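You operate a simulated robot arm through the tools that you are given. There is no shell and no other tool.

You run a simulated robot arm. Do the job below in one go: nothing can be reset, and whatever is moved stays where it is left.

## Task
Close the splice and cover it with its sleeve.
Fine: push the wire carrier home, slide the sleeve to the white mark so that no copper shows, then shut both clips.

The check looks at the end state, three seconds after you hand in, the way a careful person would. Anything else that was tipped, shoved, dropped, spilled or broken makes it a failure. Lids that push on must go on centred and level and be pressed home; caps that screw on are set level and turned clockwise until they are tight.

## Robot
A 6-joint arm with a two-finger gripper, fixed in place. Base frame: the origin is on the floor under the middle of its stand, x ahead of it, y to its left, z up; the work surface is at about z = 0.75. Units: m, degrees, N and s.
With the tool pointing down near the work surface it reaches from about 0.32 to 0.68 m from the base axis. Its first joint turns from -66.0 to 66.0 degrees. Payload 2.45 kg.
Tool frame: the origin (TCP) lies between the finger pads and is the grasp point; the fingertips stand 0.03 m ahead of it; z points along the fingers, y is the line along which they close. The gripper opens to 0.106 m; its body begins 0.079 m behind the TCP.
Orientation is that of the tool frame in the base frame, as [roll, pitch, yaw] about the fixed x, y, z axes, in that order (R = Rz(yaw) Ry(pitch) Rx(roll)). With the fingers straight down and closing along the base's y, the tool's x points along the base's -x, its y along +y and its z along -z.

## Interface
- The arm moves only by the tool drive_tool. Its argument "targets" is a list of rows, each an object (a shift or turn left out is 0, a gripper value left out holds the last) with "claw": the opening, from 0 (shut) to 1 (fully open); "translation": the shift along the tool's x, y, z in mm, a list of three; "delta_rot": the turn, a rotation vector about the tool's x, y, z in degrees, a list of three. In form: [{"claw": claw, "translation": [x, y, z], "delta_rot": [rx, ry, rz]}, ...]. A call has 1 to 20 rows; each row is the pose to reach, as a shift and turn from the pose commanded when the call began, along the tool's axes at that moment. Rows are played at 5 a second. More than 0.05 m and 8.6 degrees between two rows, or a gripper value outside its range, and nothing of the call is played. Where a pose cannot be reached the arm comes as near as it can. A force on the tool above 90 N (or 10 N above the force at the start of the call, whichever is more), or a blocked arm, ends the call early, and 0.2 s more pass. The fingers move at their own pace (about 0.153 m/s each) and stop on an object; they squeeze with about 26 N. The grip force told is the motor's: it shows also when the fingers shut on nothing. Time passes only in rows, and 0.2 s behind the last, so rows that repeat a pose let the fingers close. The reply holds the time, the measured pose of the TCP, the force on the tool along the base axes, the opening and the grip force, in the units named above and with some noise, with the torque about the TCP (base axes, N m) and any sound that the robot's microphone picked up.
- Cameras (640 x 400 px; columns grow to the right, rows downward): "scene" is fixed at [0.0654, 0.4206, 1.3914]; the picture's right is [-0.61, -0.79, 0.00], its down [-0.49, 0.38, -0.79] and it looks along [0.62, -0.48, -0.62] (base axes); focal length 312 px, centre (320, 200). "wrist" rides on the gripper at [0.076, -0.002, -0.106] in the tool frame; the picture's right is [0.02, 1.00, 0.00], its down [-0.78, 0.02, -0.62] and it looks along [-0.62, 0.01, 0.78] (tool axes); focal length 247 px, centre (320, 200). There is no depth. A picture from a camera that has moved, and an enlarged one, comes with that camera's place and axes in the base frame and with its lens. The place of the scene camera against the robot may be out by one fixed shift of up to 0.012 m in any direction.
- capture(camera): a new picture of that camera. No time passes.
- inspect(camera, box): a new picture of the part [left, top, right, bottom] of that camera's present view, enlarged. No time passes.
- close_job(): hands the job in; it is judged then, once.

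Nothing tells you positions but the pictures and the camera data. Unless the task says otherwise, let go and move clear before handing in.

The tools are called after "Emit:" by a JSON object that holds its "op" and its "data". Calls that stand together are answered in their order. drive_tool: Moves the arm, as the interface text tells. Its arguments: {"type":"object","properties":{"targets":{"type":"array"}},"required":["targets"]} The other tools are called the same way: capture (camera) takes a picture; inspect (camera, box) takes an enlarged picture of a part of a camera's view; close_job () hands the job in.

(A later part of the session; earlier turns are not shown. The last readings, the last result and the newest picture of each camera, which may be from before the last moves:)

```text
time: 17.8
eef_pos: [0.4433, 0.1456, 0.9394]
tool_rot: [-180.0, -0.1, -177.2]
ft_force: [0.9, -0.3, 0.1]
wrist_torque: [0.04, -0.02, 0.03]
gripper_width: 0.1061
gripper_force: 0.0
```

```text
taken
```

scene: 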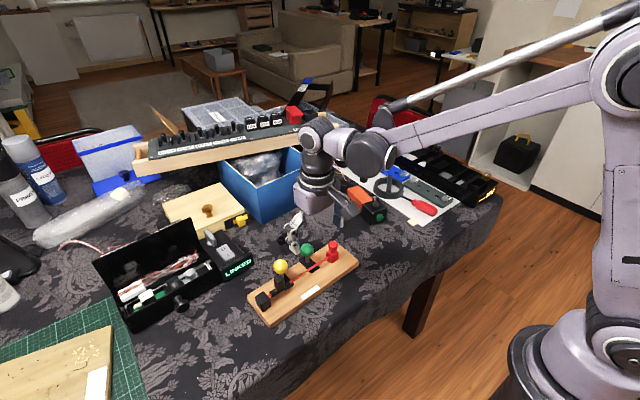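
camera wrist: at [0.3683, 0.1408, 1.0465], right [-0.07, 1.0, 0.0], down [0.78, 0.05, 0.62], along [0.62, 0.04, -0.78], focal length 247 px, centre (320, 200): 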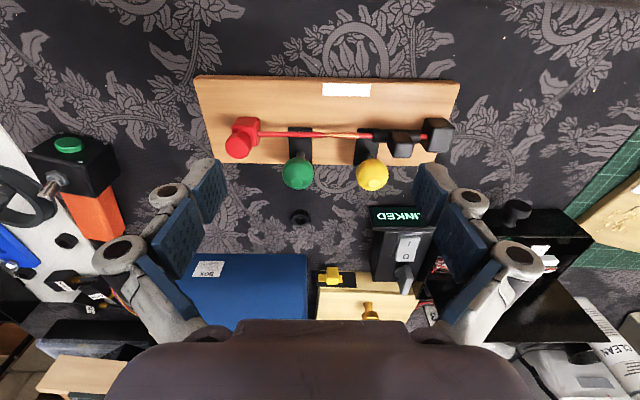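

Emit:
{"op": "inspect", "data": {"camera": "wrist", "box": [270, 70, 400, 170]}}

Emit:
{"op": "inspect", "data": {"camera": "wrist", "box": [190, 70, 470, 190]}}

Emit:
{"op": "inspect", "data": {"camera": "wrist", "box": [295, 115, 385, 155]}}

Emit:
{"op": "inspect", "data": {"camera": "scene", "box": [270, 235, 350, 300]}}

Emit:
{"op": "inspect", "data": {"camera": "wrist", "box": [215, 100, 275, 170]}}

```text
4.00 times, centred on (335, 120) of wrist
camera zoom: at [0.3683, 0.1408, 1.0465], right [-0.07, 1.0, 0.0], down [0.78, 0.05, 0.62], along [0.62, 0.04, -0.78], focal length 988 px, centre (260, 520)
```

zoom: 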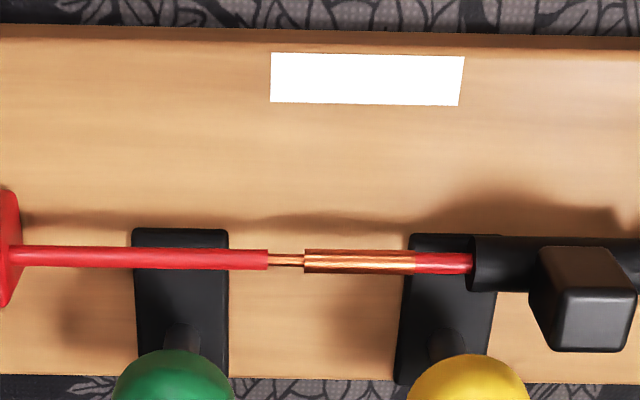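

```text
2.29 times, centred on (330, 130) of wrist
camera zoom: at [0.3683, 0.1408, 1.0465], right [-0.07, 1.0, 0.0], down [0.78, 0.05, 0.62], along [0.62, 0.04, -0.78], focal length 564 px, centre (297, 360)
```

zoom: 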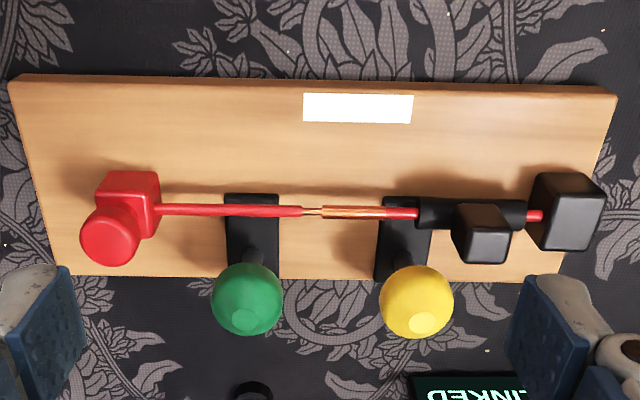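

```text
7.11 times, centred on (340, 135) of wrist
camera zoom: at [0.3683, 0.1408, 1.0465], right [-0.07, 1.0, 0.0], down [0.78, 0.05, 0.62], along [0.62, 0.04, -0.78], focal length 1756 px, centre (178, 662)
```

zoom: 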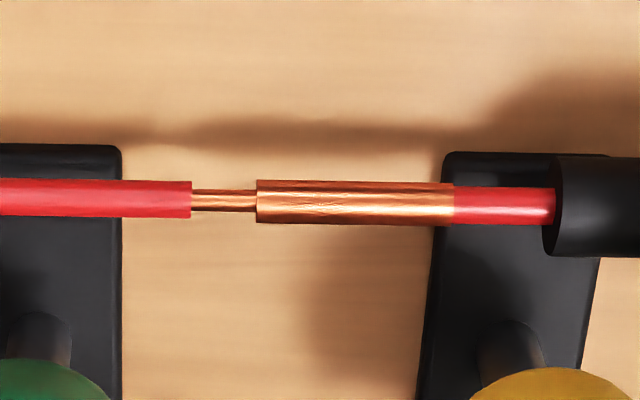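

```text
6.15 times, centred on (310, 268) of scene
camera zoom: at [0.0654, 0.4206, 1.3914], right [-0.61, -0.79, 0.0], down [-0.49, 0.38, -0.79], along [0.62, -0.48, -0.62], focal length 1922 px, centre (382, -215)
```

zoom: 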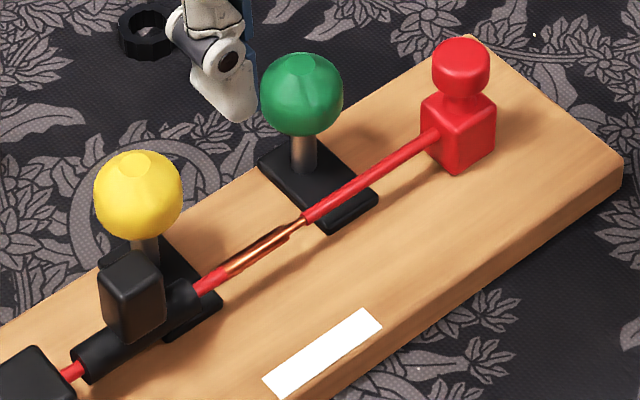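

```text
5.71 times, centred on (245, 135) of wrist
camera zoom: at [0.3683, 0.1408, 1.0465], right [-0.07, 1.0, 0.0], down [0.78, 0.05, 0.62], along [0.62, 0.04, -0.78], focal length 1411 px, centre (749, 571)
```

zoom: 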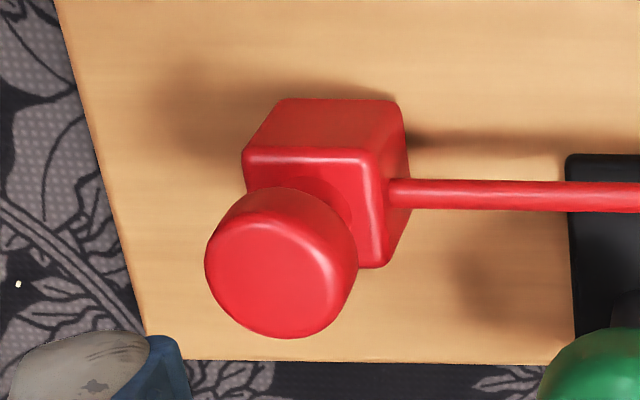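

With the camera square to the board, fully home should close a remaining gap of about 10 mm, and that also centres the bare copper on the mark. So the pin does need a firmer push. I'll regrip the knob slightly higher, press down, and watch each step.

Emit:
{"op": "drive_tool", "data": {"targets": [{"claw": 1, "translation": [-15, -30, 5]}, {"claw": 0.5, "translation": [-30, -60, 20]}, {"claw": 0.5, "translation": [-38, -80, 45]}, {"translation": [-38, -80.5, 75]}, {"translation": [-38, -80.5, 96]}, {"translation": [-38, -80.5, 96]}]}}

Emit:
{"op": "inspect", "data": {"camera": "wrist", "box": [240, 40, 480, 240]}}

Emit:
{"op": "inspect", "data": {"camera": "scene", "box": [250, 200, 390, 320]}}

```text
time: 19.2
eef_pos: [0.4863, 0.0668, 0.8424]
tool_rot: [179.9, -0.1, -177.2]
ft_force: [0.6, 0.0, -0.4]
wrist_torque: [-0.03, 0.02, -0.02]
gripper_width: 0.0531
gripper_force: 0.0
```

```text
2.00 times, centred on (360, 140) of wrist
camera zoom: at [0.4112, 0.0614, 0.9493], right [-0.07, 1.0, 0.0], down [0.78, 0.05, 0.62], along [0.62, 0.04, -0.78], focal length 494 px, centre (240, 320)
```

zoom: 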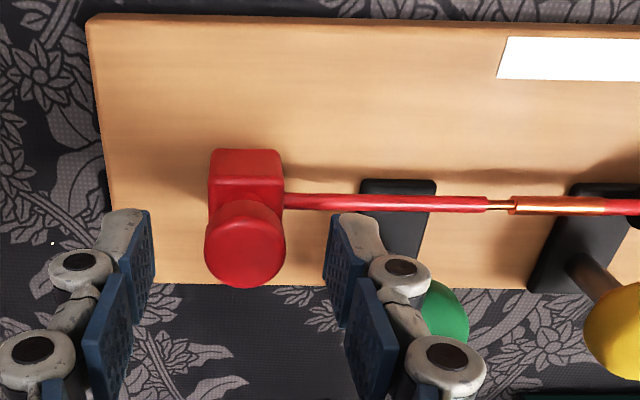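

```text
3.33 times, centred on (320, 260) of scene
camera zoom: at [0.0654, 0.4206, 1.3914], right [-0.61, -0.79, 0.0], down [-0.49, 0.38, -0.79], along [0.62, -0.48, -0.62], focal length 1041 px, centre (320, 0)
```

zoom: 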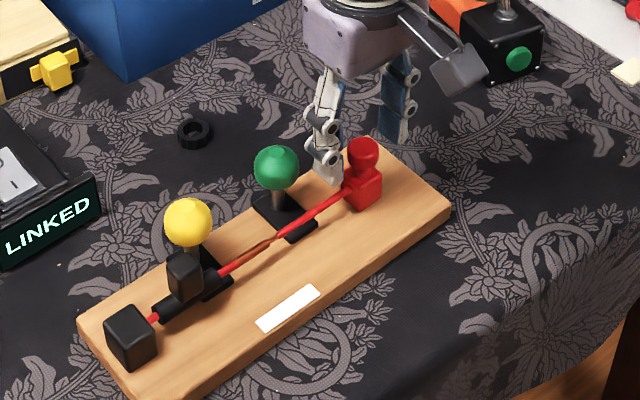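

Emit:
{"op": "inspect", "data": {"camera": "wrist", "box": [450, 120, 540, 160]}}

Emit:
{"op": "inspect", "data": {"camera": "wrist", "box": [470, 125, 510, 155]}}

```text
7.11 times, centred on (495, 140) of wrist
camera zoom: at [0.4112, 0.0614, 0.9493], right [-0.07, 1.0, 0.0], down [0.78, 0.05, 0.62], along [0.62, 0.04, -0.78], focal length 1756 px, centre (-924, 627)
```

zoom: 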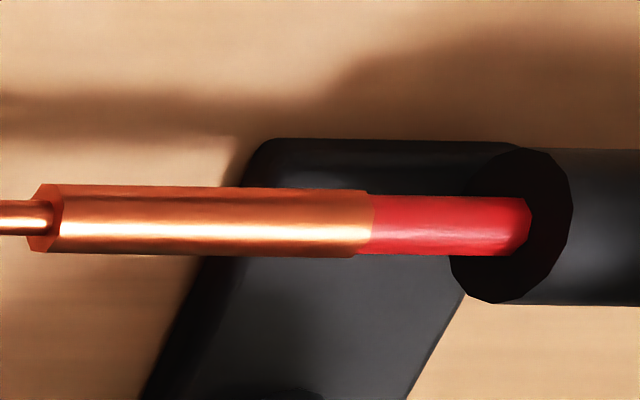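

```text
13.33 times, centred on (490, 140) of wrist
camera zoom: at [0.4112, 0.0614, 0.9493], right [-0.07, 1.0, 0.0], down [0.78, 0.05, 0.62], along [0.62, 0.04, -0.78], focal length 3293 px, centre (-1947, 1000)
```

zoom: 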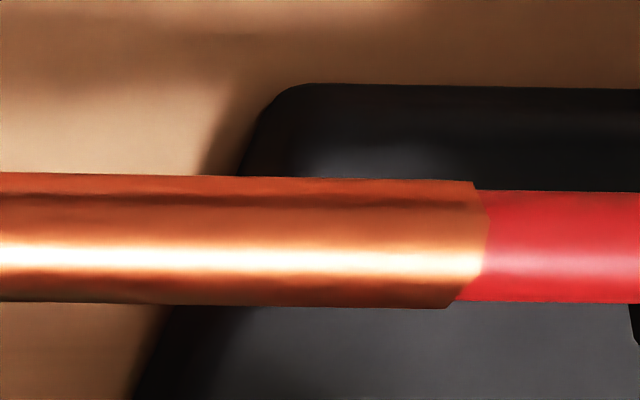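

Emit:
{"op": "inspect", "data": {"camera": "wrist", "box": [425, 125, 485, 160]}}

```text
10.67 times, centred on (455, 142) of wrist
camera zoom: at [0.4112, 0.0614, 0.9493], right [-0.07, 1.0, 0.0], down [0.78, 0.05, 0.62], along [0.62, 0.04, -0.78], focal length 2634 px, centre (-1120, 813)
```

zoom: 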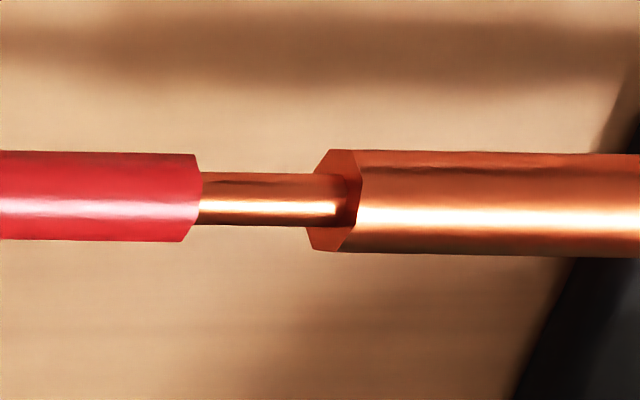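

Emit:
{"op": "drive_tool", "data": {"targets": [{"claw": 0.3, "translation": [0, 0, 0]}, {"claw": 0, "translation": [0, 0, 0]}, {"claw": 0, "translation": [0, 0, 0]}, {"claw": 0, "translation": [0, 0, 1.5]}, {"claw": 0, "translation": [0, 0, 3]}]}}

```text
time: 20.4
eef_pos: [0.4856, 0.0667, 0.8404]
tool_rot: [179.9, 0.1, -177.2]
ft_force: [3.5, -0.5, 13.9]
wrist_torque: [-0.02, -0.1, 0.01]
gripper_width: 0.0231
gripper_force: 26.0
```

Emit:
{"op": "drive_tool", "data": {"targets": [{"claw": 0, "translation": [0, 1, 1]}, {"claw": 0, "translation": [0, 2, 1.5]}]}}

Emit:
{"op": "inspect", "data": {"camera": "scene", "box": [250, 200, 390, 320]}}

Emit:
{"op": "inspect", "data": {"camera": "wrist", "box": [425, 125, 485, 160]}}

```text
time: 21.0
eef_pos: [0.485, 0.0677, 0.8394]
tool_rot: [-180.0, 0.0, -177.3]
ft_force: [6.8, -7.4, 16.5]
wrist_torque: [-0.16, -0.13, 0.03]
gripper_width: 0.0227
gripper_force: 25.8
```

```text
3.33 times, centred on (320, 260) of scene
camera zoom: at [0.0653, 0.4204, 1.3915], right [-0.61, -0.79, 0.0], down [-0.49, 0.38, -0.79], along [0.62, -0.48, -0.62], focal length 1041 px, centre (320, 0)
```

zoom: 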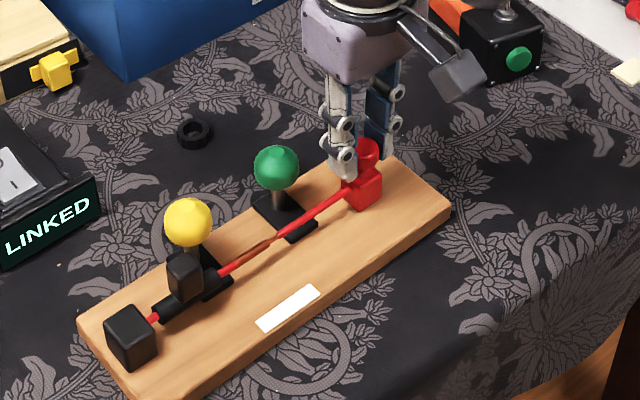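

```text
10.67 times, centred on (455, 142) of wrist
camera zoom: at [0.4101, 0.063, 0.946], right [-0.07, 1.0, 0.0], down [0.78, 0.05, 0.62], along [0.62, 0.04, -0.78], focal length 2634 px, centre (-1120, 813)
```

zoom: 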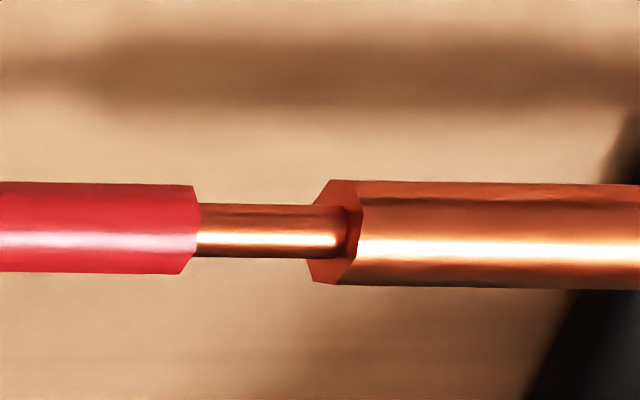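

Emit:
{"op": "drive_tool", "data": {"targets": [{"claw": 0, "translation": [0, 1, 0.5]}, {"claw": 0, "translation": [0, 2, 1.0]}]}}

Emit:
{"op": "inspect", "data": {"camera": "scene", "box": [250, 200, 390, 320]}}

Emit:
{"op": "inspect", "data": {"camera": "wrist", "box": [425, 125, 485, 160]}}

```text
time: 21.6
eef_pos: [0.4842, 0.0705, 0.8375]
tool_rot: [-179.9, -0.2, -177.3]
ft_force: [3.9, -14.1, 15.6]
wrist_torque: [-0.31, 0.04, 0.03]
gripper_width: 0.0228
gripper_force: 25.9
```

```text
3.33 times, centred on (320, 260) of scene
camera zoom: at [0.0652, 0.4202, 1.3915], right [-0.61, -0.79, 0.0], down [-0.49, 0.38, -0.79], along [0.62, -0.48, -0.62], focal length 1041 px, centre (320, 0)
```

zoom: 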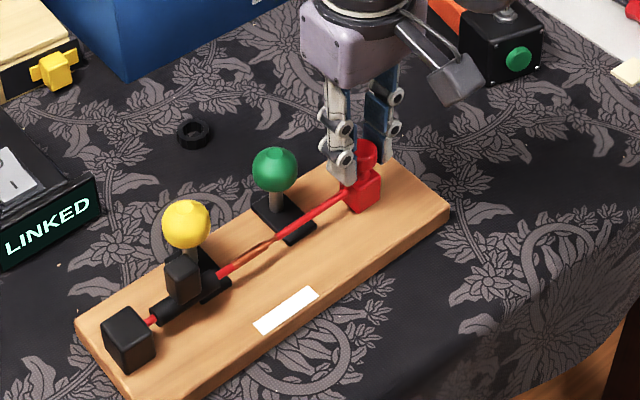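

```text
10.67 times, centred on (455, 142) of wrist
camera zoom: at [0.409, 0.065, 0.9444], right [-0.07, 1.0, 0.0], down [0.78, 0.06, 0.62], along [0.62, 0.04, -0.79], focal length 2634 px, centre (-1120, 813)
```

zoom: 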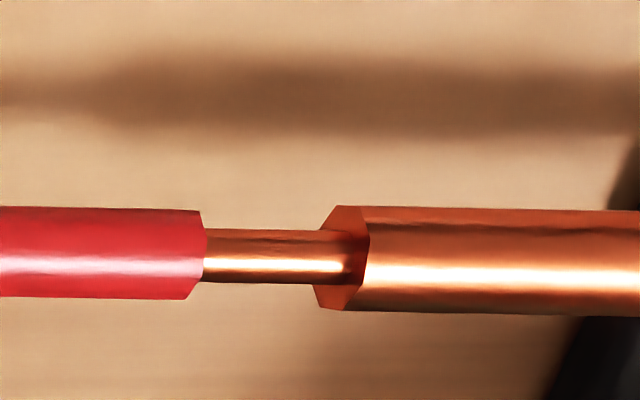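

The board still slid at 14 N with 16 N of downforce, and the carrier did not move relative to it. So table friction is about 0.58, and the remaining push needs much more downforce. I'll release and press on top of the knob again, harder and better centred.

Emit:
{"op": "drive_tool", "data": {"targets": [{"claw": 0, "translation": [0, -2, -1.5]}, {"claw": 0, "translation": [0, -2, -3]}, {"claw": 0.25, "translation": [0, -2, -3]}, {"claw": 0.45, "translation": [0, -2, -5]}, {"translation": [0, -2, -25]}, {"translation": [0, -2, -38]}, {"claw": 0, "translation": [0, -2, -38]}, {"claw": 0, "translation": [0, -2, -38]}]}}

Emit:
{"op": "capture", "data": {"camera": "wrist"}}

Emit:
{"op": "inspect", "data": {"camera": "wrist", "box": [270, 60, 390, 180]}}

Emit:
{"op": "inspect", "data": {"camera": "scene", "box": [250, 200, 390, 320]}}

```text
time: 23.4
eef_pos: [0.4863, 0.0693, 0.8758]
tool_rot: [179.9, -0.1, -177.3]
ft_force: [-0.5, -0.6, 0.5]
wrist_torque: [-0.01, 0.01, 0.0]
gripper_width: 0.0001
gripper_force: 26.3
```

```text
taken
camera wrist: at [0.4102, 0.0636, 0.9819], right [-0.07, 1.0, 0.0], down [0.78, 0.05, 0.62], along [0.62, 0.04, -0.78], focal length 247 px, centre (320, 200)
```

wrist: 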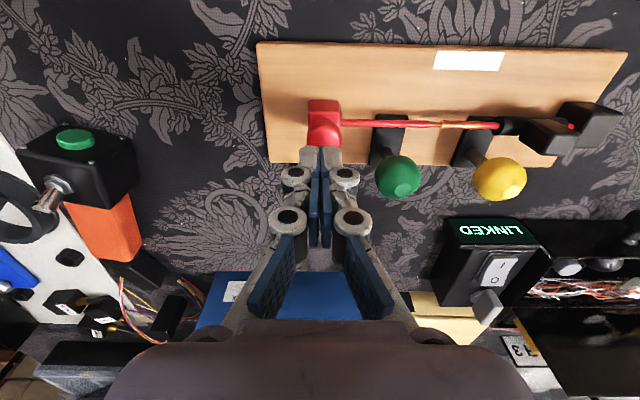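

```text
3.33 times, centred on (330, 120) of wrist
camera zoom: at [0.4102, 0.0636, 0.9819], right [-0.07, 1.0, 0.0], down [0.78, 0.05, 0.62], along [0.62, 0.04, -0.78], focal length 823 px, centre (287, 467)
```

zoom: 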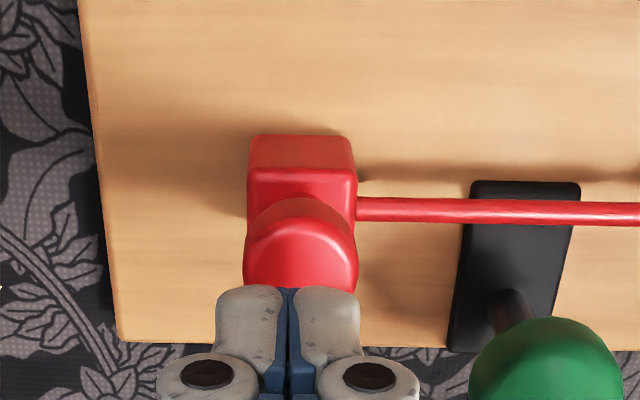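

```text
3.33 times, centred on (320, 260) of scene
camera zoom: at [0.0654, 0.4206, 1.3914], right [-0.61, -0.79, 0.0], down [-0.49, 0.38, -0.79], along [0.62, -0.48, -0.62], focal length 1041 px, centre (320, 0)
```

zoom: 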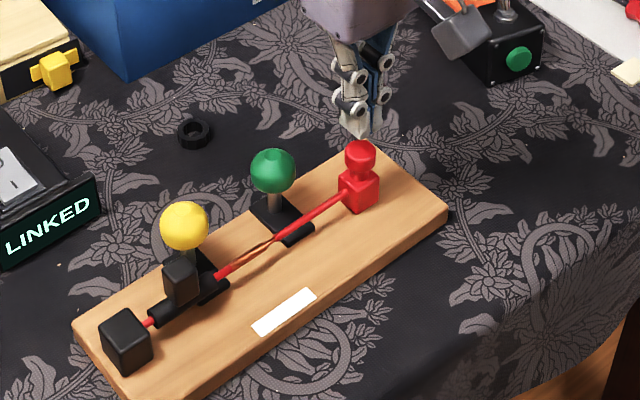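

Emit:
{"op": "drive_tool", "data": {"targets": [{"claw": 0, "translation": [0, 2.5, 6]}, {"claw": 0, "translation": [0, 2.5, 12]}, {"claw": 0, "translation": [0, 2.5, 17]}, {"claw": 0, "translation": [0, 2.5, 19]}, {"claw": 0, "translation": [0, 2.5, 21]}, {"claw": 0, "translation": [0, 2.5, 22]}]}}

Emit:
{"op": "inspect", "data": {"camera": "scene", "box": [310, 200, 390, 280]}}

```text
time: 24.8
eef_pos: [0.4847, 0.071, 0.8559]
tool_rot: [179.8, 0.0, -177.2]
ft_force: [6.2, 2.0, 66.1]
wrist_torque: [0.06, -0.06, -0.11]
gripper_width: 0.0056
gripper_force: 25.5
```

```text
5.00 times, centred on (350, 240) of scene
camera zoom: at [0.0645, 0.4204, 1.3915], right [-0.61, -0.79, 0.0], down [-0.49, 0.38, -0.79], along [0.62, -0.48, -0.62], focal length 1562 px, centre (170, 0)
```

zoom: 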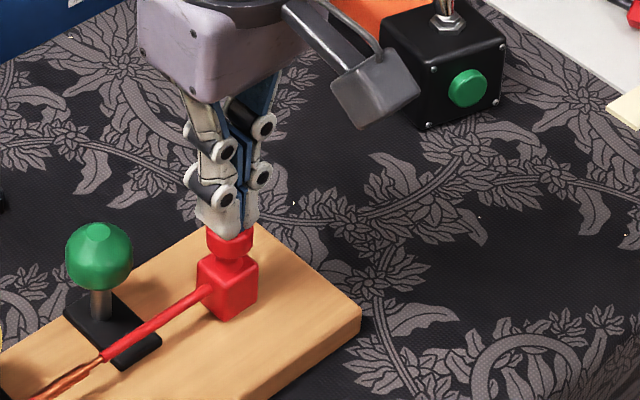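

I have 66 N of downforce. Now lateral steps in +y.

Emit:
{"op": "drive_tool", "data": {"targets": [{"claw": 0, "translation": [0, 1.5, 0]}, {"claw": 0, "translation": [0, 3, 0]}, {"claw": 0, "translation": [0, 4.5, 0]}]}}

Emit:
{"op": "inspect", "data": {"camera": "scene", "box": [250, 200, 390, 320]}}

Emit:
{"op": "inspect", "data": {"camera": "wrist", "box": [400, 115, 460, 155]}}

```text
time: 25.6
eef_pos: [0.4863, 0.0716, 0.8558]
tool_rot: [-179.6, -0.1, -177.4]
ft_force: [-0.9, -22.4, 72.5]
wrist_torque: [-0.64, 0.06, 0.24]
gripper_width: 0.0057
gripper_force: 25.7
```

```text
3.33 times, centred on (320, 260) of scene
camera zoom: at [0.0643, 0.4199, 1.3917], right [-0.61, -0.79, 0.0], down [-0.49, 0.38, -0.79], along [0.62, -0.48, -0.62], focal length 1041 px, centre (320, 0)
```

zoom: 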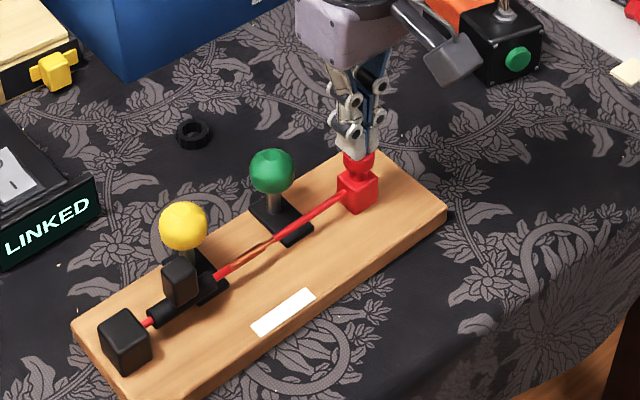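

```text
10.00 times, centred on (430, 135) of wrist
camera zoom: at [0.4096, 0.0679, 0.9624], right [-0.07, 1.0, -0.01], down [0.78, 0.06, 0.62], along [0.62, 0.04, -0.78], focal length 2470 px, centre (-780, 850)
```

zoom: 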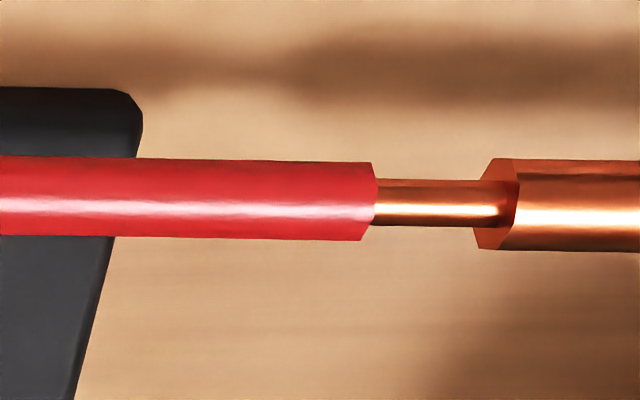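

Emit:
{"op": "drive_tool", "data": {"targets": [{"claw": 0, "translation": [0, 1, 0]}, {"claw": 0, "translation": [0, 2, 0]}, {"claw": 0, "translation": [0, 3, 0]}]}}

Emit:
{"op": "inspect", "data": {"camera": "scene", "box": [250, 200, 390, 320]}}

Emit:
{"op": "inspect", "data": {"camera": "wrist", "box": [400, 115, 460, 155]}}

```text
time: 26.4
eef_pos: [0.4845, 0.075, 0.8559]
tool_rot: [-179.6, 0.1, -177.4]
ft_force: [-3.6, -25.7, 60.4]
wrist_torque: [-0.72, 0.19, 0.01]
gripper_width: 0.006
gripper_force: 26.0
```

```text
3.33 times, centred on (320, 260) of scene
camera zoom: at [0.0644, 0.4198, 1.3917], right [-0.61, -0.79, 0.0], down [-0.49, 0.38, -0.79], along [0.62, -0.48, -0.62], focal length 1041 px, centre (320, 0)
```

zoom: 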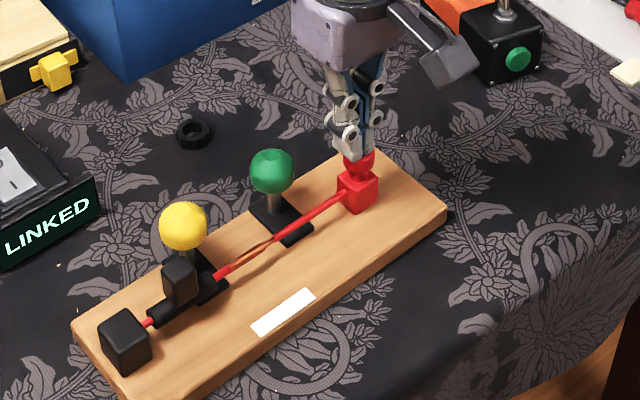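

```text
10.00 times, centred on (430, 135) of wrist
camera zoom: at [0.4097, 0.0711, 0.9624], right [-0.07, 1.0, -0.01], down [0.78, 0.06, 0.62], along [0.62, 0.04, -0.78], focal length 2470 px, centre (-780, 850)
```

zoom: 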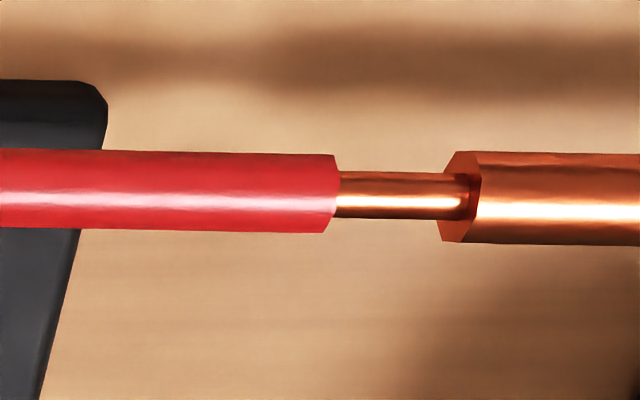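

Even about 25 N of push gave no relative movement. It's either a hard stop or downforce-dependent friction in the carrier. I'll lift off, regrip the knob gently and pull up slightly to learn whether the carrier is captive in the board.

Emit:
{"op": "drive_tool", "data": {"targets": [{"claw": 0, "translation": [0, -2, -8]}, {"claw": 0, "translation": [0, -4, -20]}, {"claw": 0.5, "translation": [0, -4, -20]}, {"claw": 0.5, "translation": [0, -4, -10]}, {"claw": 0.5, "translation": [0, -4, 4]}, {"claw": 0.5, "translation": [0, -4, 16]}, {"claw": 0.3, "translation": [0, -4, 16]}, {"claw": 0, "translation": [0, -4, 16]}, {"claw": 0, "translation": [0, -4, 16]}]}}

Emit:
{"op": "inspect", "data": {"camera": "scene", "box": [310, 200, 390, 280]}}

```text
time: 28.4
eef_pos: [0.4854, 0.0757, 0.839]
tool_rot: [-179.9, -0.2, -177.2]
ft_force: [0.2, -6.8, 0.6]
wrist_torque: [-0.12, 0.08, -0.02]
gripper_width: 0.0229
gripper_force: 26.1
```

```text
5.00 times, centred on (350, 240) of scene
camera zoom: at [0.0654, 0.4204, 1.3914], right [-0.61, -0.79, 0.0], down [-0.49, 0.38, -0.79], along [0.62, -0.48, -0.62], focal length 1562 px, centre (170, 0)
```

zoom: 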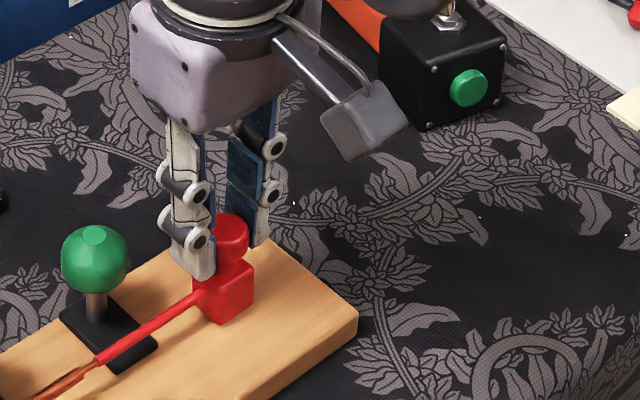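

Emit:
{"op": "drive_tool", "data": {"targets": [{"claw": 0, "translation": [0, -1, 0]}, {"claw": 0, "translation": [0, -1, -1]}]}}

Emit:
{"op": "inspect", "data": {"camera": "scene", "box": [310, 200, 390, 280]}}

```text
time: 29.0
eef_pos: [0.4862, 0.0756, 0.8382]
tool_rot: [179.8, 0.0, -177.2]
ft_force: [1.3, 1.3, -0.2]
wrist_torque: [0.07, -0.35, -0.2]
gripper_width: 0.0227
gripper_force: 25.9
```

```text
5.00 times, centred on (350, 240) of scene
camera zoom: at [0.0655, 0.4206, 1.3914], right [-0.61, -0.79, 0.0], down [-0.49, 0.38, -0.79], along [0.62, -0.48, -0.62], focal length 1562 px, centre (170, 0)
```

zoom: 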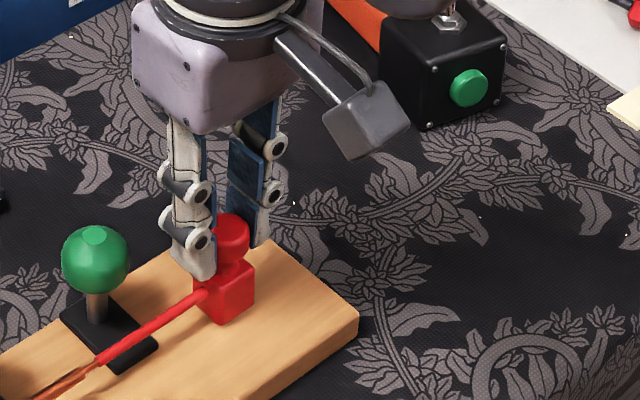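

Emit:
{"op": "drive_tool", "data": {"targets": [{"claw": 0, "translation": [0, 0, -1]}, {"claw": 0, "translation": [0, 0, -1.5]}]}}

Emit:
{"op": "inspect", "data": {"camera": "scene", "box": [310, 200, 390, 280]}}

Emit:
{"op": "inspect", "data": {"camera": "wrist", "box": [280, 60, 470, 180]}}

```text
time: 29.6
eef_pos: [0.4844, 0.0752, 0.8393]
tool_rot: [179.9, -0.1, -177.2]
ft_force: [-0.3, 1.3, -0.8]
wrist_torque: [-0.12, -0.26, 0.01]
gripper_width: 0.0231
gripper_force: 26.3
```

```text
5.00 times, centred on (350, 240) of scene
camera zoom: at [0.0655, 0.4206, 1.3914], right [-0.61, -0.79, 0.0], down [-0.49, 0.38, -0.79], along [0.62, -0.48, -0.62], focal length 1562 px, centre (170, 0)
```

zoom: 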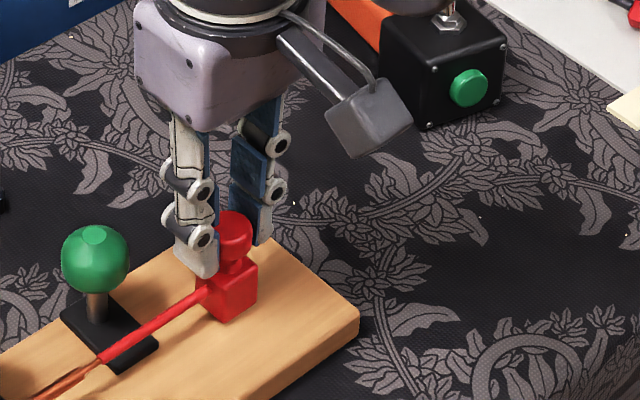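

```text
3.33 times, centred on (375, 120) of wrist
camera zoom: at [0.4093, 0.0685, 0.9471], right [-0.07, 1.0, 0.0], down [0.78, 0.05, 0.62], along [0.62, 0.04, -0.78], focal length 823 px, centre (137, 467)
```

zoom: 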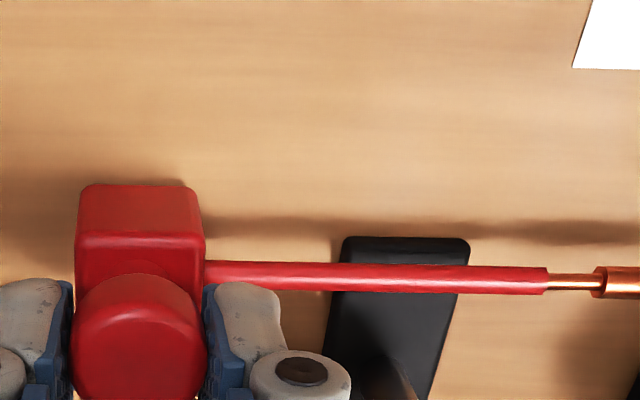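

Emit:
{"op": "drive_tool", "data": {"targets": [{"claw": 0, "translation": [0, 0, -1]}, {"claw": 0, "translation": [0, 0, -2]}, {"claw": 0, "translation": [0, 0, -2]}]}}

Emit:
{"op": "inspect", "data": {"camera": "scene", "box": [310, 200, 390, 280]}}

Emit:
{"op": "inspect", "data": {"camera": "scene", "box": [335, 240, 375, 270]}}

```text
time: 30.4
eef_pos: [0.4838, 0.075, 0.8411]
tool_rot: [-180.0, -0.1, -177.2]
ft_force: [0.4, 0.7, 0.7]
wrist_torque: [-0.12, -0.2, 0.02]
gripper_width: 0.023
gripper_force: 26.0
```

```text
5.00 times, centred on (350, 240) of scene
camera zoom: at [0.0655, 0.4206, 1.3914], right [-0.61, -0.79, 0.0], down [-0.49, 0.38, -0.79], along [0.62, -0.48, -0.62], focal length 1562 px, centre (170, 0)
```

zoom: 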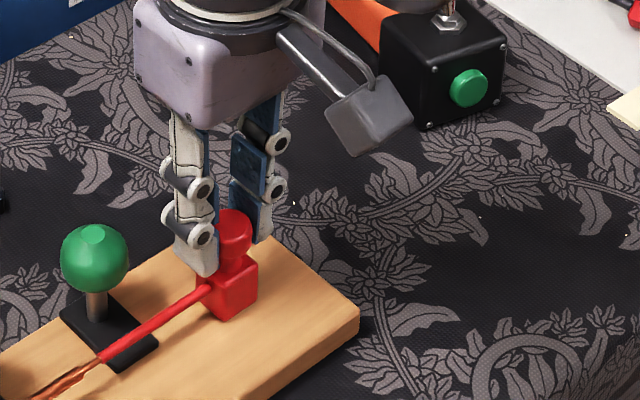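

```text
13.33 times, centred on (355, 255) of scene
camera zoom: at [0.0655, 0.4206, 1.3914], right [-0.61, -0.79, 0.0], down [-0.49, 0.38, -0.79], along [0.62, -0.48, -0.62], focal length 4166 px, centre (-147, -533)
```

zoom: 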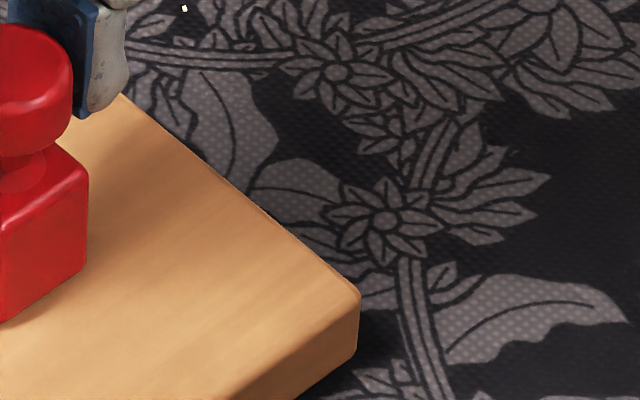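

Emit:
{"op": "inspect", "data": {"camera": "scene", "box": [322, 235, 366, 270]}}

Emit:
{"op": "inspect", "data": {"camera": "wrist", "box": [280, 100, 350, 180]}}

Emit:
{"op": "inspect", "data": {"camera": "wrist", "box": [395, 110, 475, 160]}}

```text
11.43 times, centred on (344, 252) of scene
camera zoom: at [0.0655, 0.4206, 1.3914], right [-0.61, -0.79, 0.0], down [-0.49, 0.38, -0.79], along [0.62, -0.48, -0.62], focal length 3570 px, centre (46, -400)
```

zoom: 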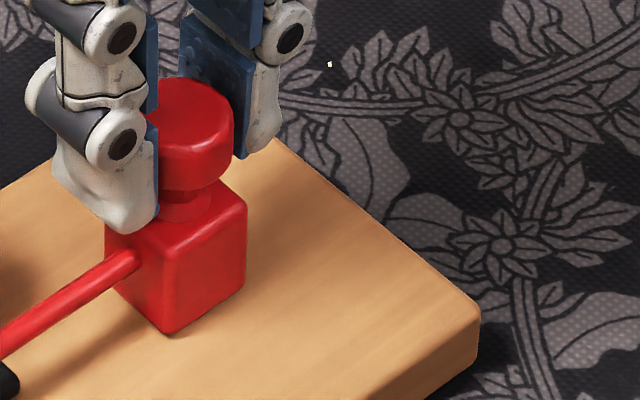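

```text
5.00 times, centred on (315, 140) of wrist
camera zoom: at [0.4092, 0.0688, 0.9487], right [-0.07, 1.0, 0.0], down [0.78, 0.05, 0.62], along [0.62, 0.04, -0.78], focal length 1235 px, centre (345, 500)
```

zoom: 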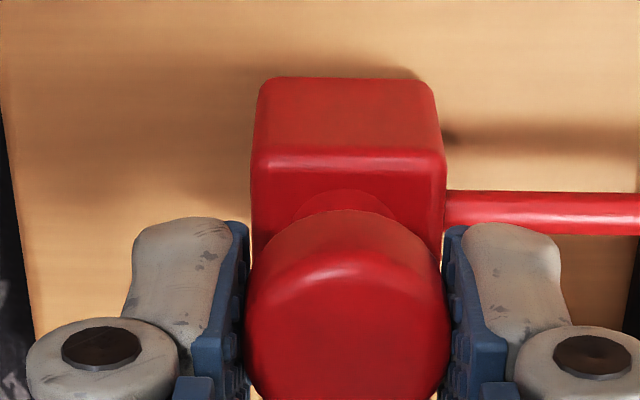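

```text
8.00 times, centred on (435, 135) of wrist
camera zoom: at [0.4092, 0.0688, 0.9487], right [-0.07, 1.0, 0.0], down [0.78, 0.05, 0.62], along [0.62, 0.04, -0.78], focal length 1976 px, centre (-600, 720)
```

zoom: 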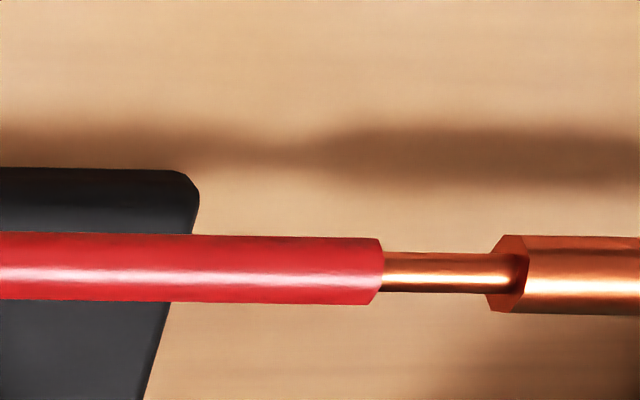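

Emit:
{"op": "drive_tool", "data": {"targets": [{"claw": 0, "translation": [0, 0, -1.5]}, {"claw": 0, "translation": [0, 0, -3]}, {"claw": 0, "translation": [0, 0, -3]}]}}

Emit:
{"op": "inspect", "data": {"camera": "scene", "box": [310, 200, 390, 280]}}

Emit:
{"op": "inspect", "data": {"camera": "scene", "box": [322, 235, 366, 270]}}

Emit:
{"op": "inspect", "data": {"camera": "wrist", "box": [395, 110, 475, 160]}}

```text
time: 31.2
eef_pos: [0.4844, 0.075, 0.8455]
tool_rot: [-180.0, -0.1, -177.1]
ft_force: [-0.1, 1.1, -9.3]
wrist_torque: [-0.15, 0.01, 0.01]
gripper_width: 0.0231
gripper_force: 25.9
```

```text
5.00 times, centred on (350, 240) of scene
camera zoom: at [0.0655, 0.4206, 1.3914], right [-0.61, -0.79, 0.0], down [-0.49, 0.38, -0.79], along [0.62, -0.48, -0.62], focal length 1562 px, centre (170, 0)
```

zoom: 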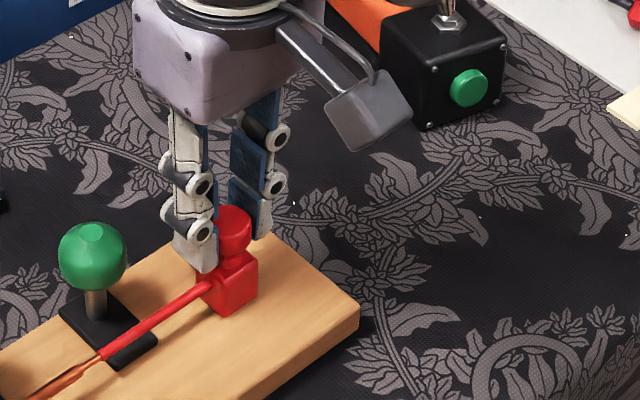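

```text
11.43 times, centred on (344, 252) of scene
camera zoom: at [0.0655, 0.4206, 1.3914], right [-0.61, -0.79, 0.0], down [-0.49, 0.38, -0.79], along [0.62, -0.48, -0.62], focal length 3570 px, centre (46, -400)
```

zoom: 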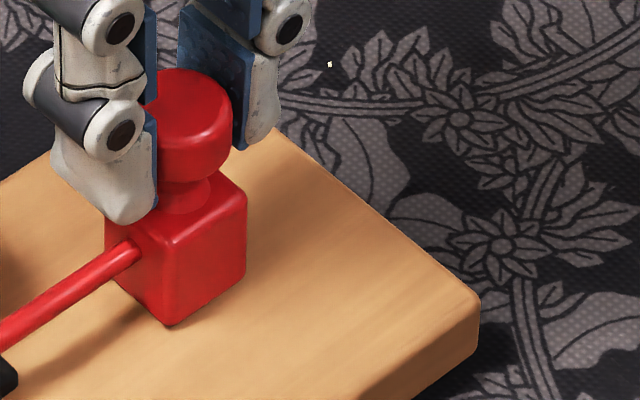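

```text
8.00 times, centred on (435, 135) of wrist
camera zoom: at [0.4094, 0.0691, 0.9516], right [-0.07, 1.0, 0.0], down [0.78, 0.05, 0.62], along [0.62, 0.04, -0.78], focal length 1976 px, centre (-600, 720)
```

zoom: 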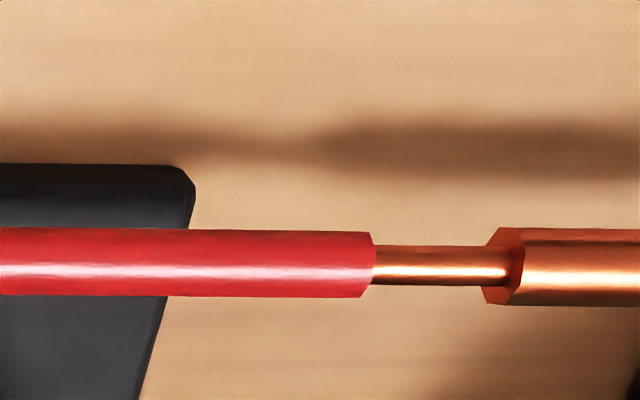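

The board end started lifting at about 9 N, so the carrier is captive in the board. I'll lower it straight back down and release.

Emit:
{"op": "drive_tool", "data": {"targets": [{"claw": 0, "translation": [0, 0, 1.5]}, {"claw": 0, "translation": [0, 0, 3]}, {"claw": 0, "translation": [0, 0, 5]}, {"claw": 0, "translation": [0, 0, 6]}]}}

Emit:
{"op": "inspect", "data": {"camera": "scene", "box": [310, 200, 390, 280]}}

Emit:
{"op": "inspect", "data": {"camera": "wrist", "box": [395, 110, 475, 160]}}

```text
time: 32.2
eef_pos: [0.4848, 0.0742, 0.8383]
tool_rot: [179.9, -0.1, -177.2]
ft_force: [-1.0, -2.7, 0.5]
wrist_torque: [-0.02, -0.17, 0.0]
gripper_width: 0.0231
gripper_force: 26.0
```

```text
5.00 times, centred on (350, 240) of scene
camera zoom: at [0.0654, 0.4205, 1.3914], right [-0.61, -0.79, 0.0], down [-0.49, 0.38, -0.79], along [0.62, -0.48, -0.62], focal length 1562 px, centre (170, 0)
```

zoom: 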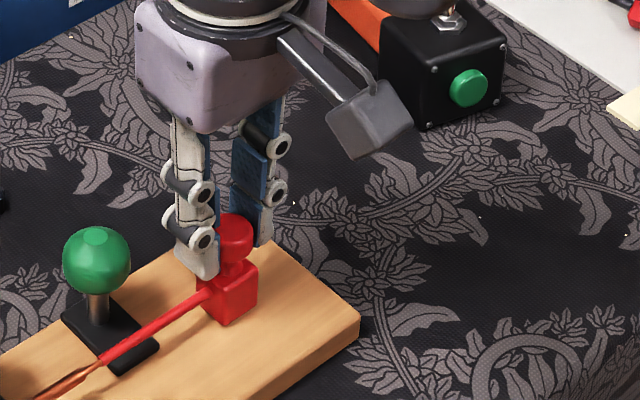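

```text
8.00 times, centred on (435, 135) of wrist
camera zoom: at [0.4089, 0.0682, 0.9461], right [-0.07, 1.0, 0.0], down [0.78, 0.05, 0.62], along [0.62, 0.04, -0.78], focal length 1976 px, centre (-600, 720)
```

zoom: 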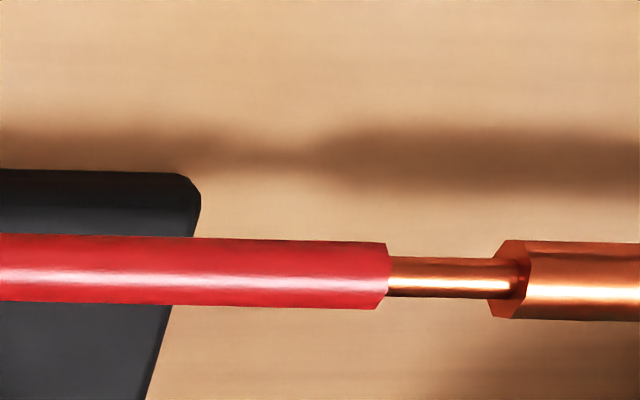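

The board is flat again. The evidence points to a rigid stop at exactly 30 mm of travel: the carrier is captive, the gap does not change up to 25 N, and it doesn't spring back. So that stop is home. I'll set the carrier gently against it, without sliding the board.

Emit:
{"op": "drive_tool", "data": {"targets": [{"claw": 0, "translation": [0, 0.5, 0]}, {"claw": 0, "translation": [0, 1.0, 0]}]}}

Emit:
{"op": "inspect", "data": {"camera": "wrist", "box": [395, 110, 475, 160]}}

Emit:
{"op": "inspect", "data": {"camera": "scene", "box": [310, 200, 390, 280]}}

```text
time: 32.8
eef_pos: [0.4844, 0.0754, 0.8389]
tool_rot: [179.9, -0.1, -177.1]
ft_force: [-0.5, -1.2, 9.6]
wrist_torque: [-0.05, 0.2, 0.04]
gripper_width: 0.023
gripper_force: 26.3
```

```text
8.00 times, centred on (435, 135) of wrist
camera zoom: at [0.4089, 0.069, 0.946], right [-0.07, 1.0, 0.0], down [0.78, 0.05, 0.62], along [0.62, 0.04, -0.78], focal length 1976 px, centre (-600, 720)
```

zoom: 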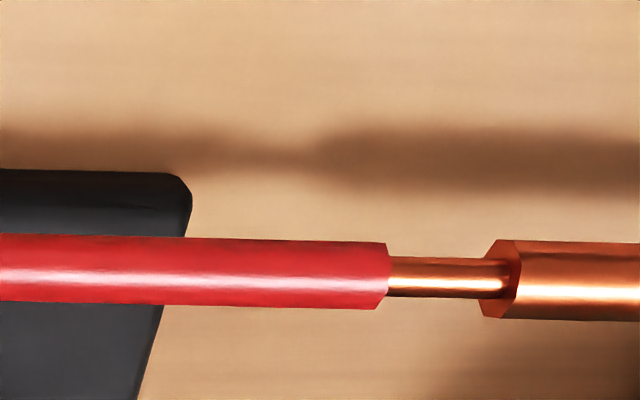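

```text
5.00 times, centred on (350, 240) of scene
camera zoom: at [0.0652, 0.4205, 1.3914], right [-0.61, -0.79, 0.0], down [-0.49, 0.38, -0.79], along [0.62, -0.48, -0.62], focal length 1562 px, centre (170, 0)
```

zoom: 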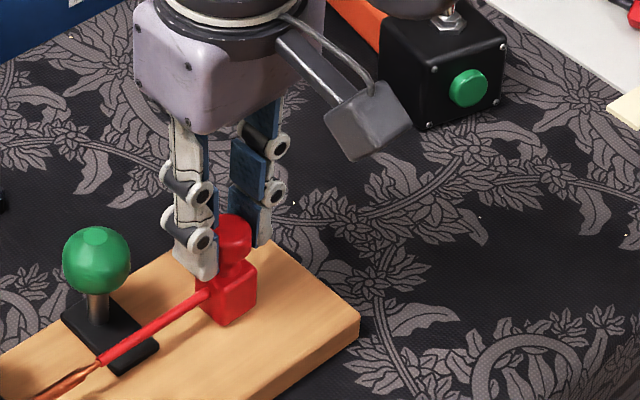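

Emit:
{"op": "drive_tool", "data": {"targets": [{"claw": 0, "translation": [0, 0.5, -0.5]}, {"claw": 0, "translation": [0, 1.0, -1]}]}}

Emit:
{"op": "inspect", "data": {"camera": "wrist", "box": [395, 110, 475, 160]}}

Emit:
{"op": "inspect", "data": {"camera": "scene", "box": [310, 200, 390, 280]}}

```text
time: 33.4
eef_pos: [0.4849, 0.0767, 0.8393]
tool_rot: [180.0, -0.2, -177.1]
ft_force: [1.6, -3.4, -7.6]
wrist_torque: [-0.21, 0.27, 0.0]
gripper_width: 0.0232
gripper_force: 26.4
```

```text
8.00 times, centred on (435, 135) of wrist
camera zoom: at [0.4092, 0.0703, 0.9466], right [-0.07, 1.0, 0.0], down [0.78, 0.05, 0.62], along [0.62, 0.04, -0.78], focal length 1976 px, centre (-600, 720)
```

zoom: 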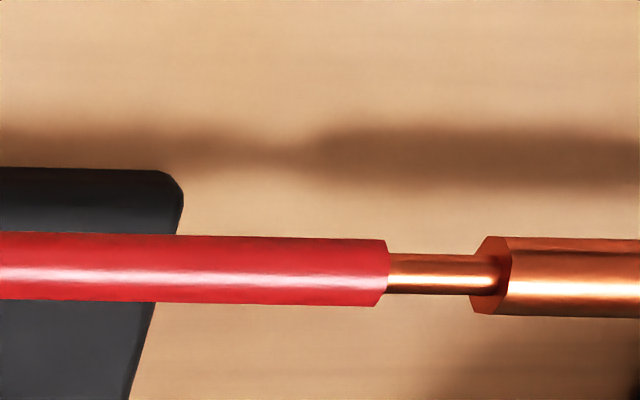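

```text
5.00 times, centred on (350, 240) of scene
camera zoom: at [0.0656, 0.4205, 1.3914], right [-0.61, -0.79, 0.0], down [-0.49, 0.38, -0.79], along [0.62, -0.48, -0.62], focal length 1562 px, centre (170, 0)
```

zoom: 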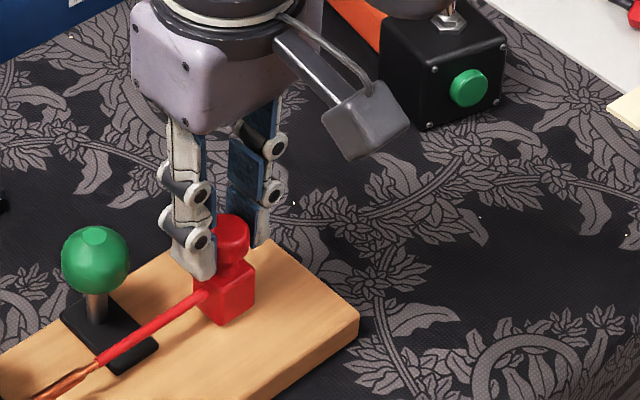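

The carrier is back against its stop: 9.1 mm at this oblique view, the same as when pushed hard. I'll release without pulling it back, lift, and look from straight above.

Emit:
{"op": "drive_tool", "data": {"targets": [{"claw": 0, "translation": [0, 0, 0.5]}, {"claw": 0.3, "translation": [0, 0, 0.5]}, {"claw": 0.5, "translation": [0, 0, 0.5]}, {"claw": 0.5, "translation": [0, 0, -25]}, {"claw": 0.5, "translation": [5, 20, -60]}, {"claw": 1, "translation": [15, 50, -95]}, {"claw": 1, "translation": [35, 80, -105]}, {"claw": 1, "translation": [35, 80, -105]}]}}

Emit:
{"op": "capture", "data": {"camera": "wrist"}}

Emit:
{"op": "inspect", "data": {"camera": "scene", "box": [250, 200, 390, 320]}}

```text
time: 35.2
eef_pos: [0.4443, 0.1536, 0.9446]
tool_rot: [179.9, -0.1, -177.2]
ft_force: [0.7, -0.4, -0.2]
wrist_torque: [-0.01, 0.0, 0.01]
gripper_width: 0.106
gripper_force: 0.1
```

```text
taken
camera wrist: at [0.3699, 0.1476, 1.0522], right [-0.07, 1.0, 0.0], down [0.78, 0.05, 0.62], along [0.62, 0.04, -0.78], focal length 247 px, centre (320, 200)
```

wrist: 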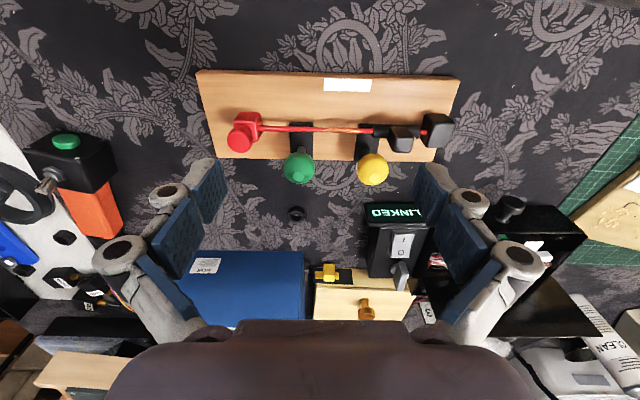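

```text
3.33 times, centred on (320, 260) of scene
camera zoom: at [0.0654, 0.4206, 1.3914], right [-0.61, -0.79, 0.0], down [-0.49, 0.38, -0.79], along [0.62, -0.48, -0.62], focal length 1041 px, centre (320, 0)
```

zoom: 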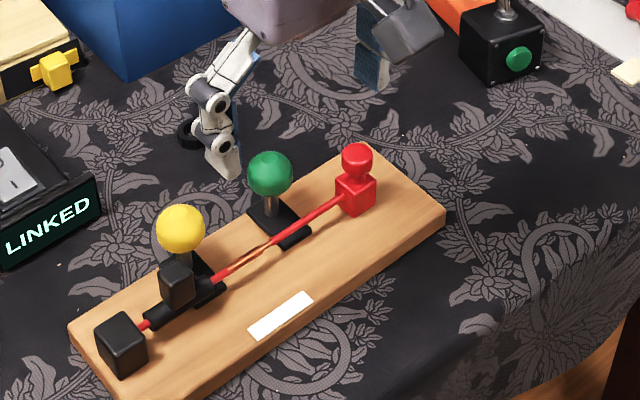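

Emit:
{"op": "inspect", "data": {"camera": "wrist", "box": [295, 110, 385, 150]}}

Emit:
{"op": "inspect", "data": {"camera": "wrist", "box": [280, 65, 460, 185]}}

Emit:
{"op": "inspect", "data": {"camera": "wrist", "box": [190, 60, 470, 190]}}

```text
7.11 times, centred on (340, 130) of wrist
camera zoom: at [0.3699, 0.1476, 1.0522], right [-0.07, 1.0, 0.0], down [0.78, 0.05, 0.62], along [0.62, 0.04, -0.78], focal length 1756 px, centre (178, 698)
```

zoom: 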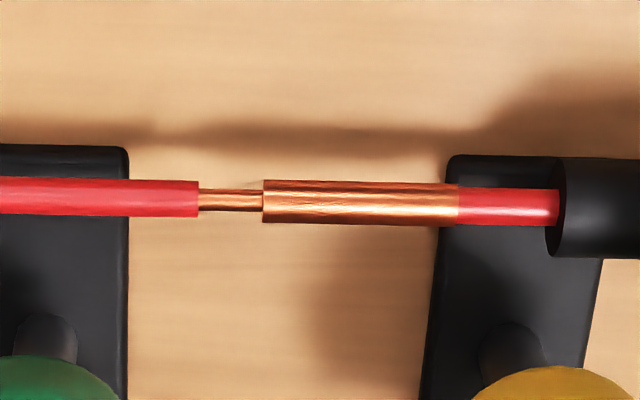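

```text
3.33 times, centred on (370, 125) of wrist
camera zoom: at [0.3699, 0.1476, 1.0522], right [-0.07, 1.0, 0.0], down [0.78, 0.05, 0.62], along [0.62, 0.04, -0.78], focal length 823 px, centre (153, 450)
```

zoom: 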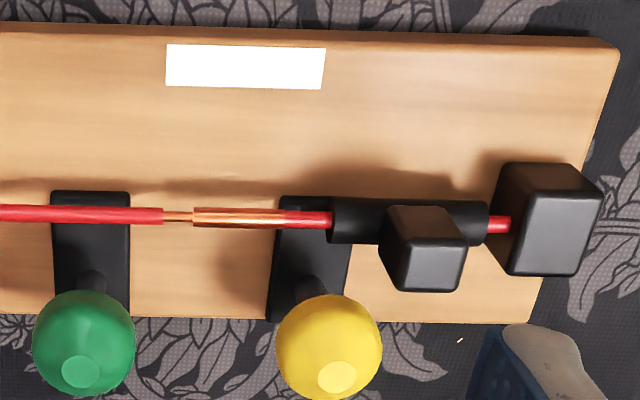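

```text
2.29 times, centred on (330, 125) of wrist
camera zoom: at [0.3699, 0.1476, 1.0522], right [-0.07, 1.0, 0.0], down [0.78, 0.05, 0.62], along [0.62, 0.04, -0.78], focal length 564 px, centre (297, 371)
```

zoom: 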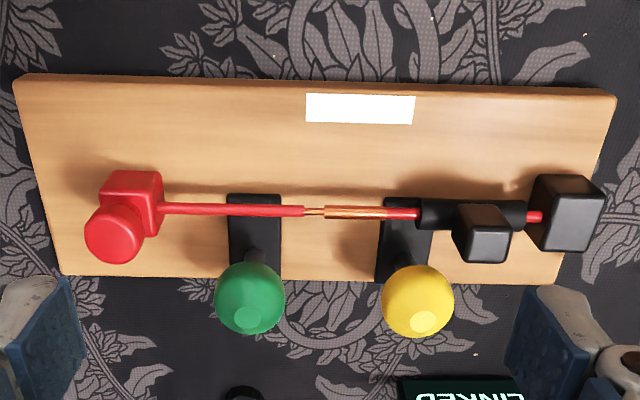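

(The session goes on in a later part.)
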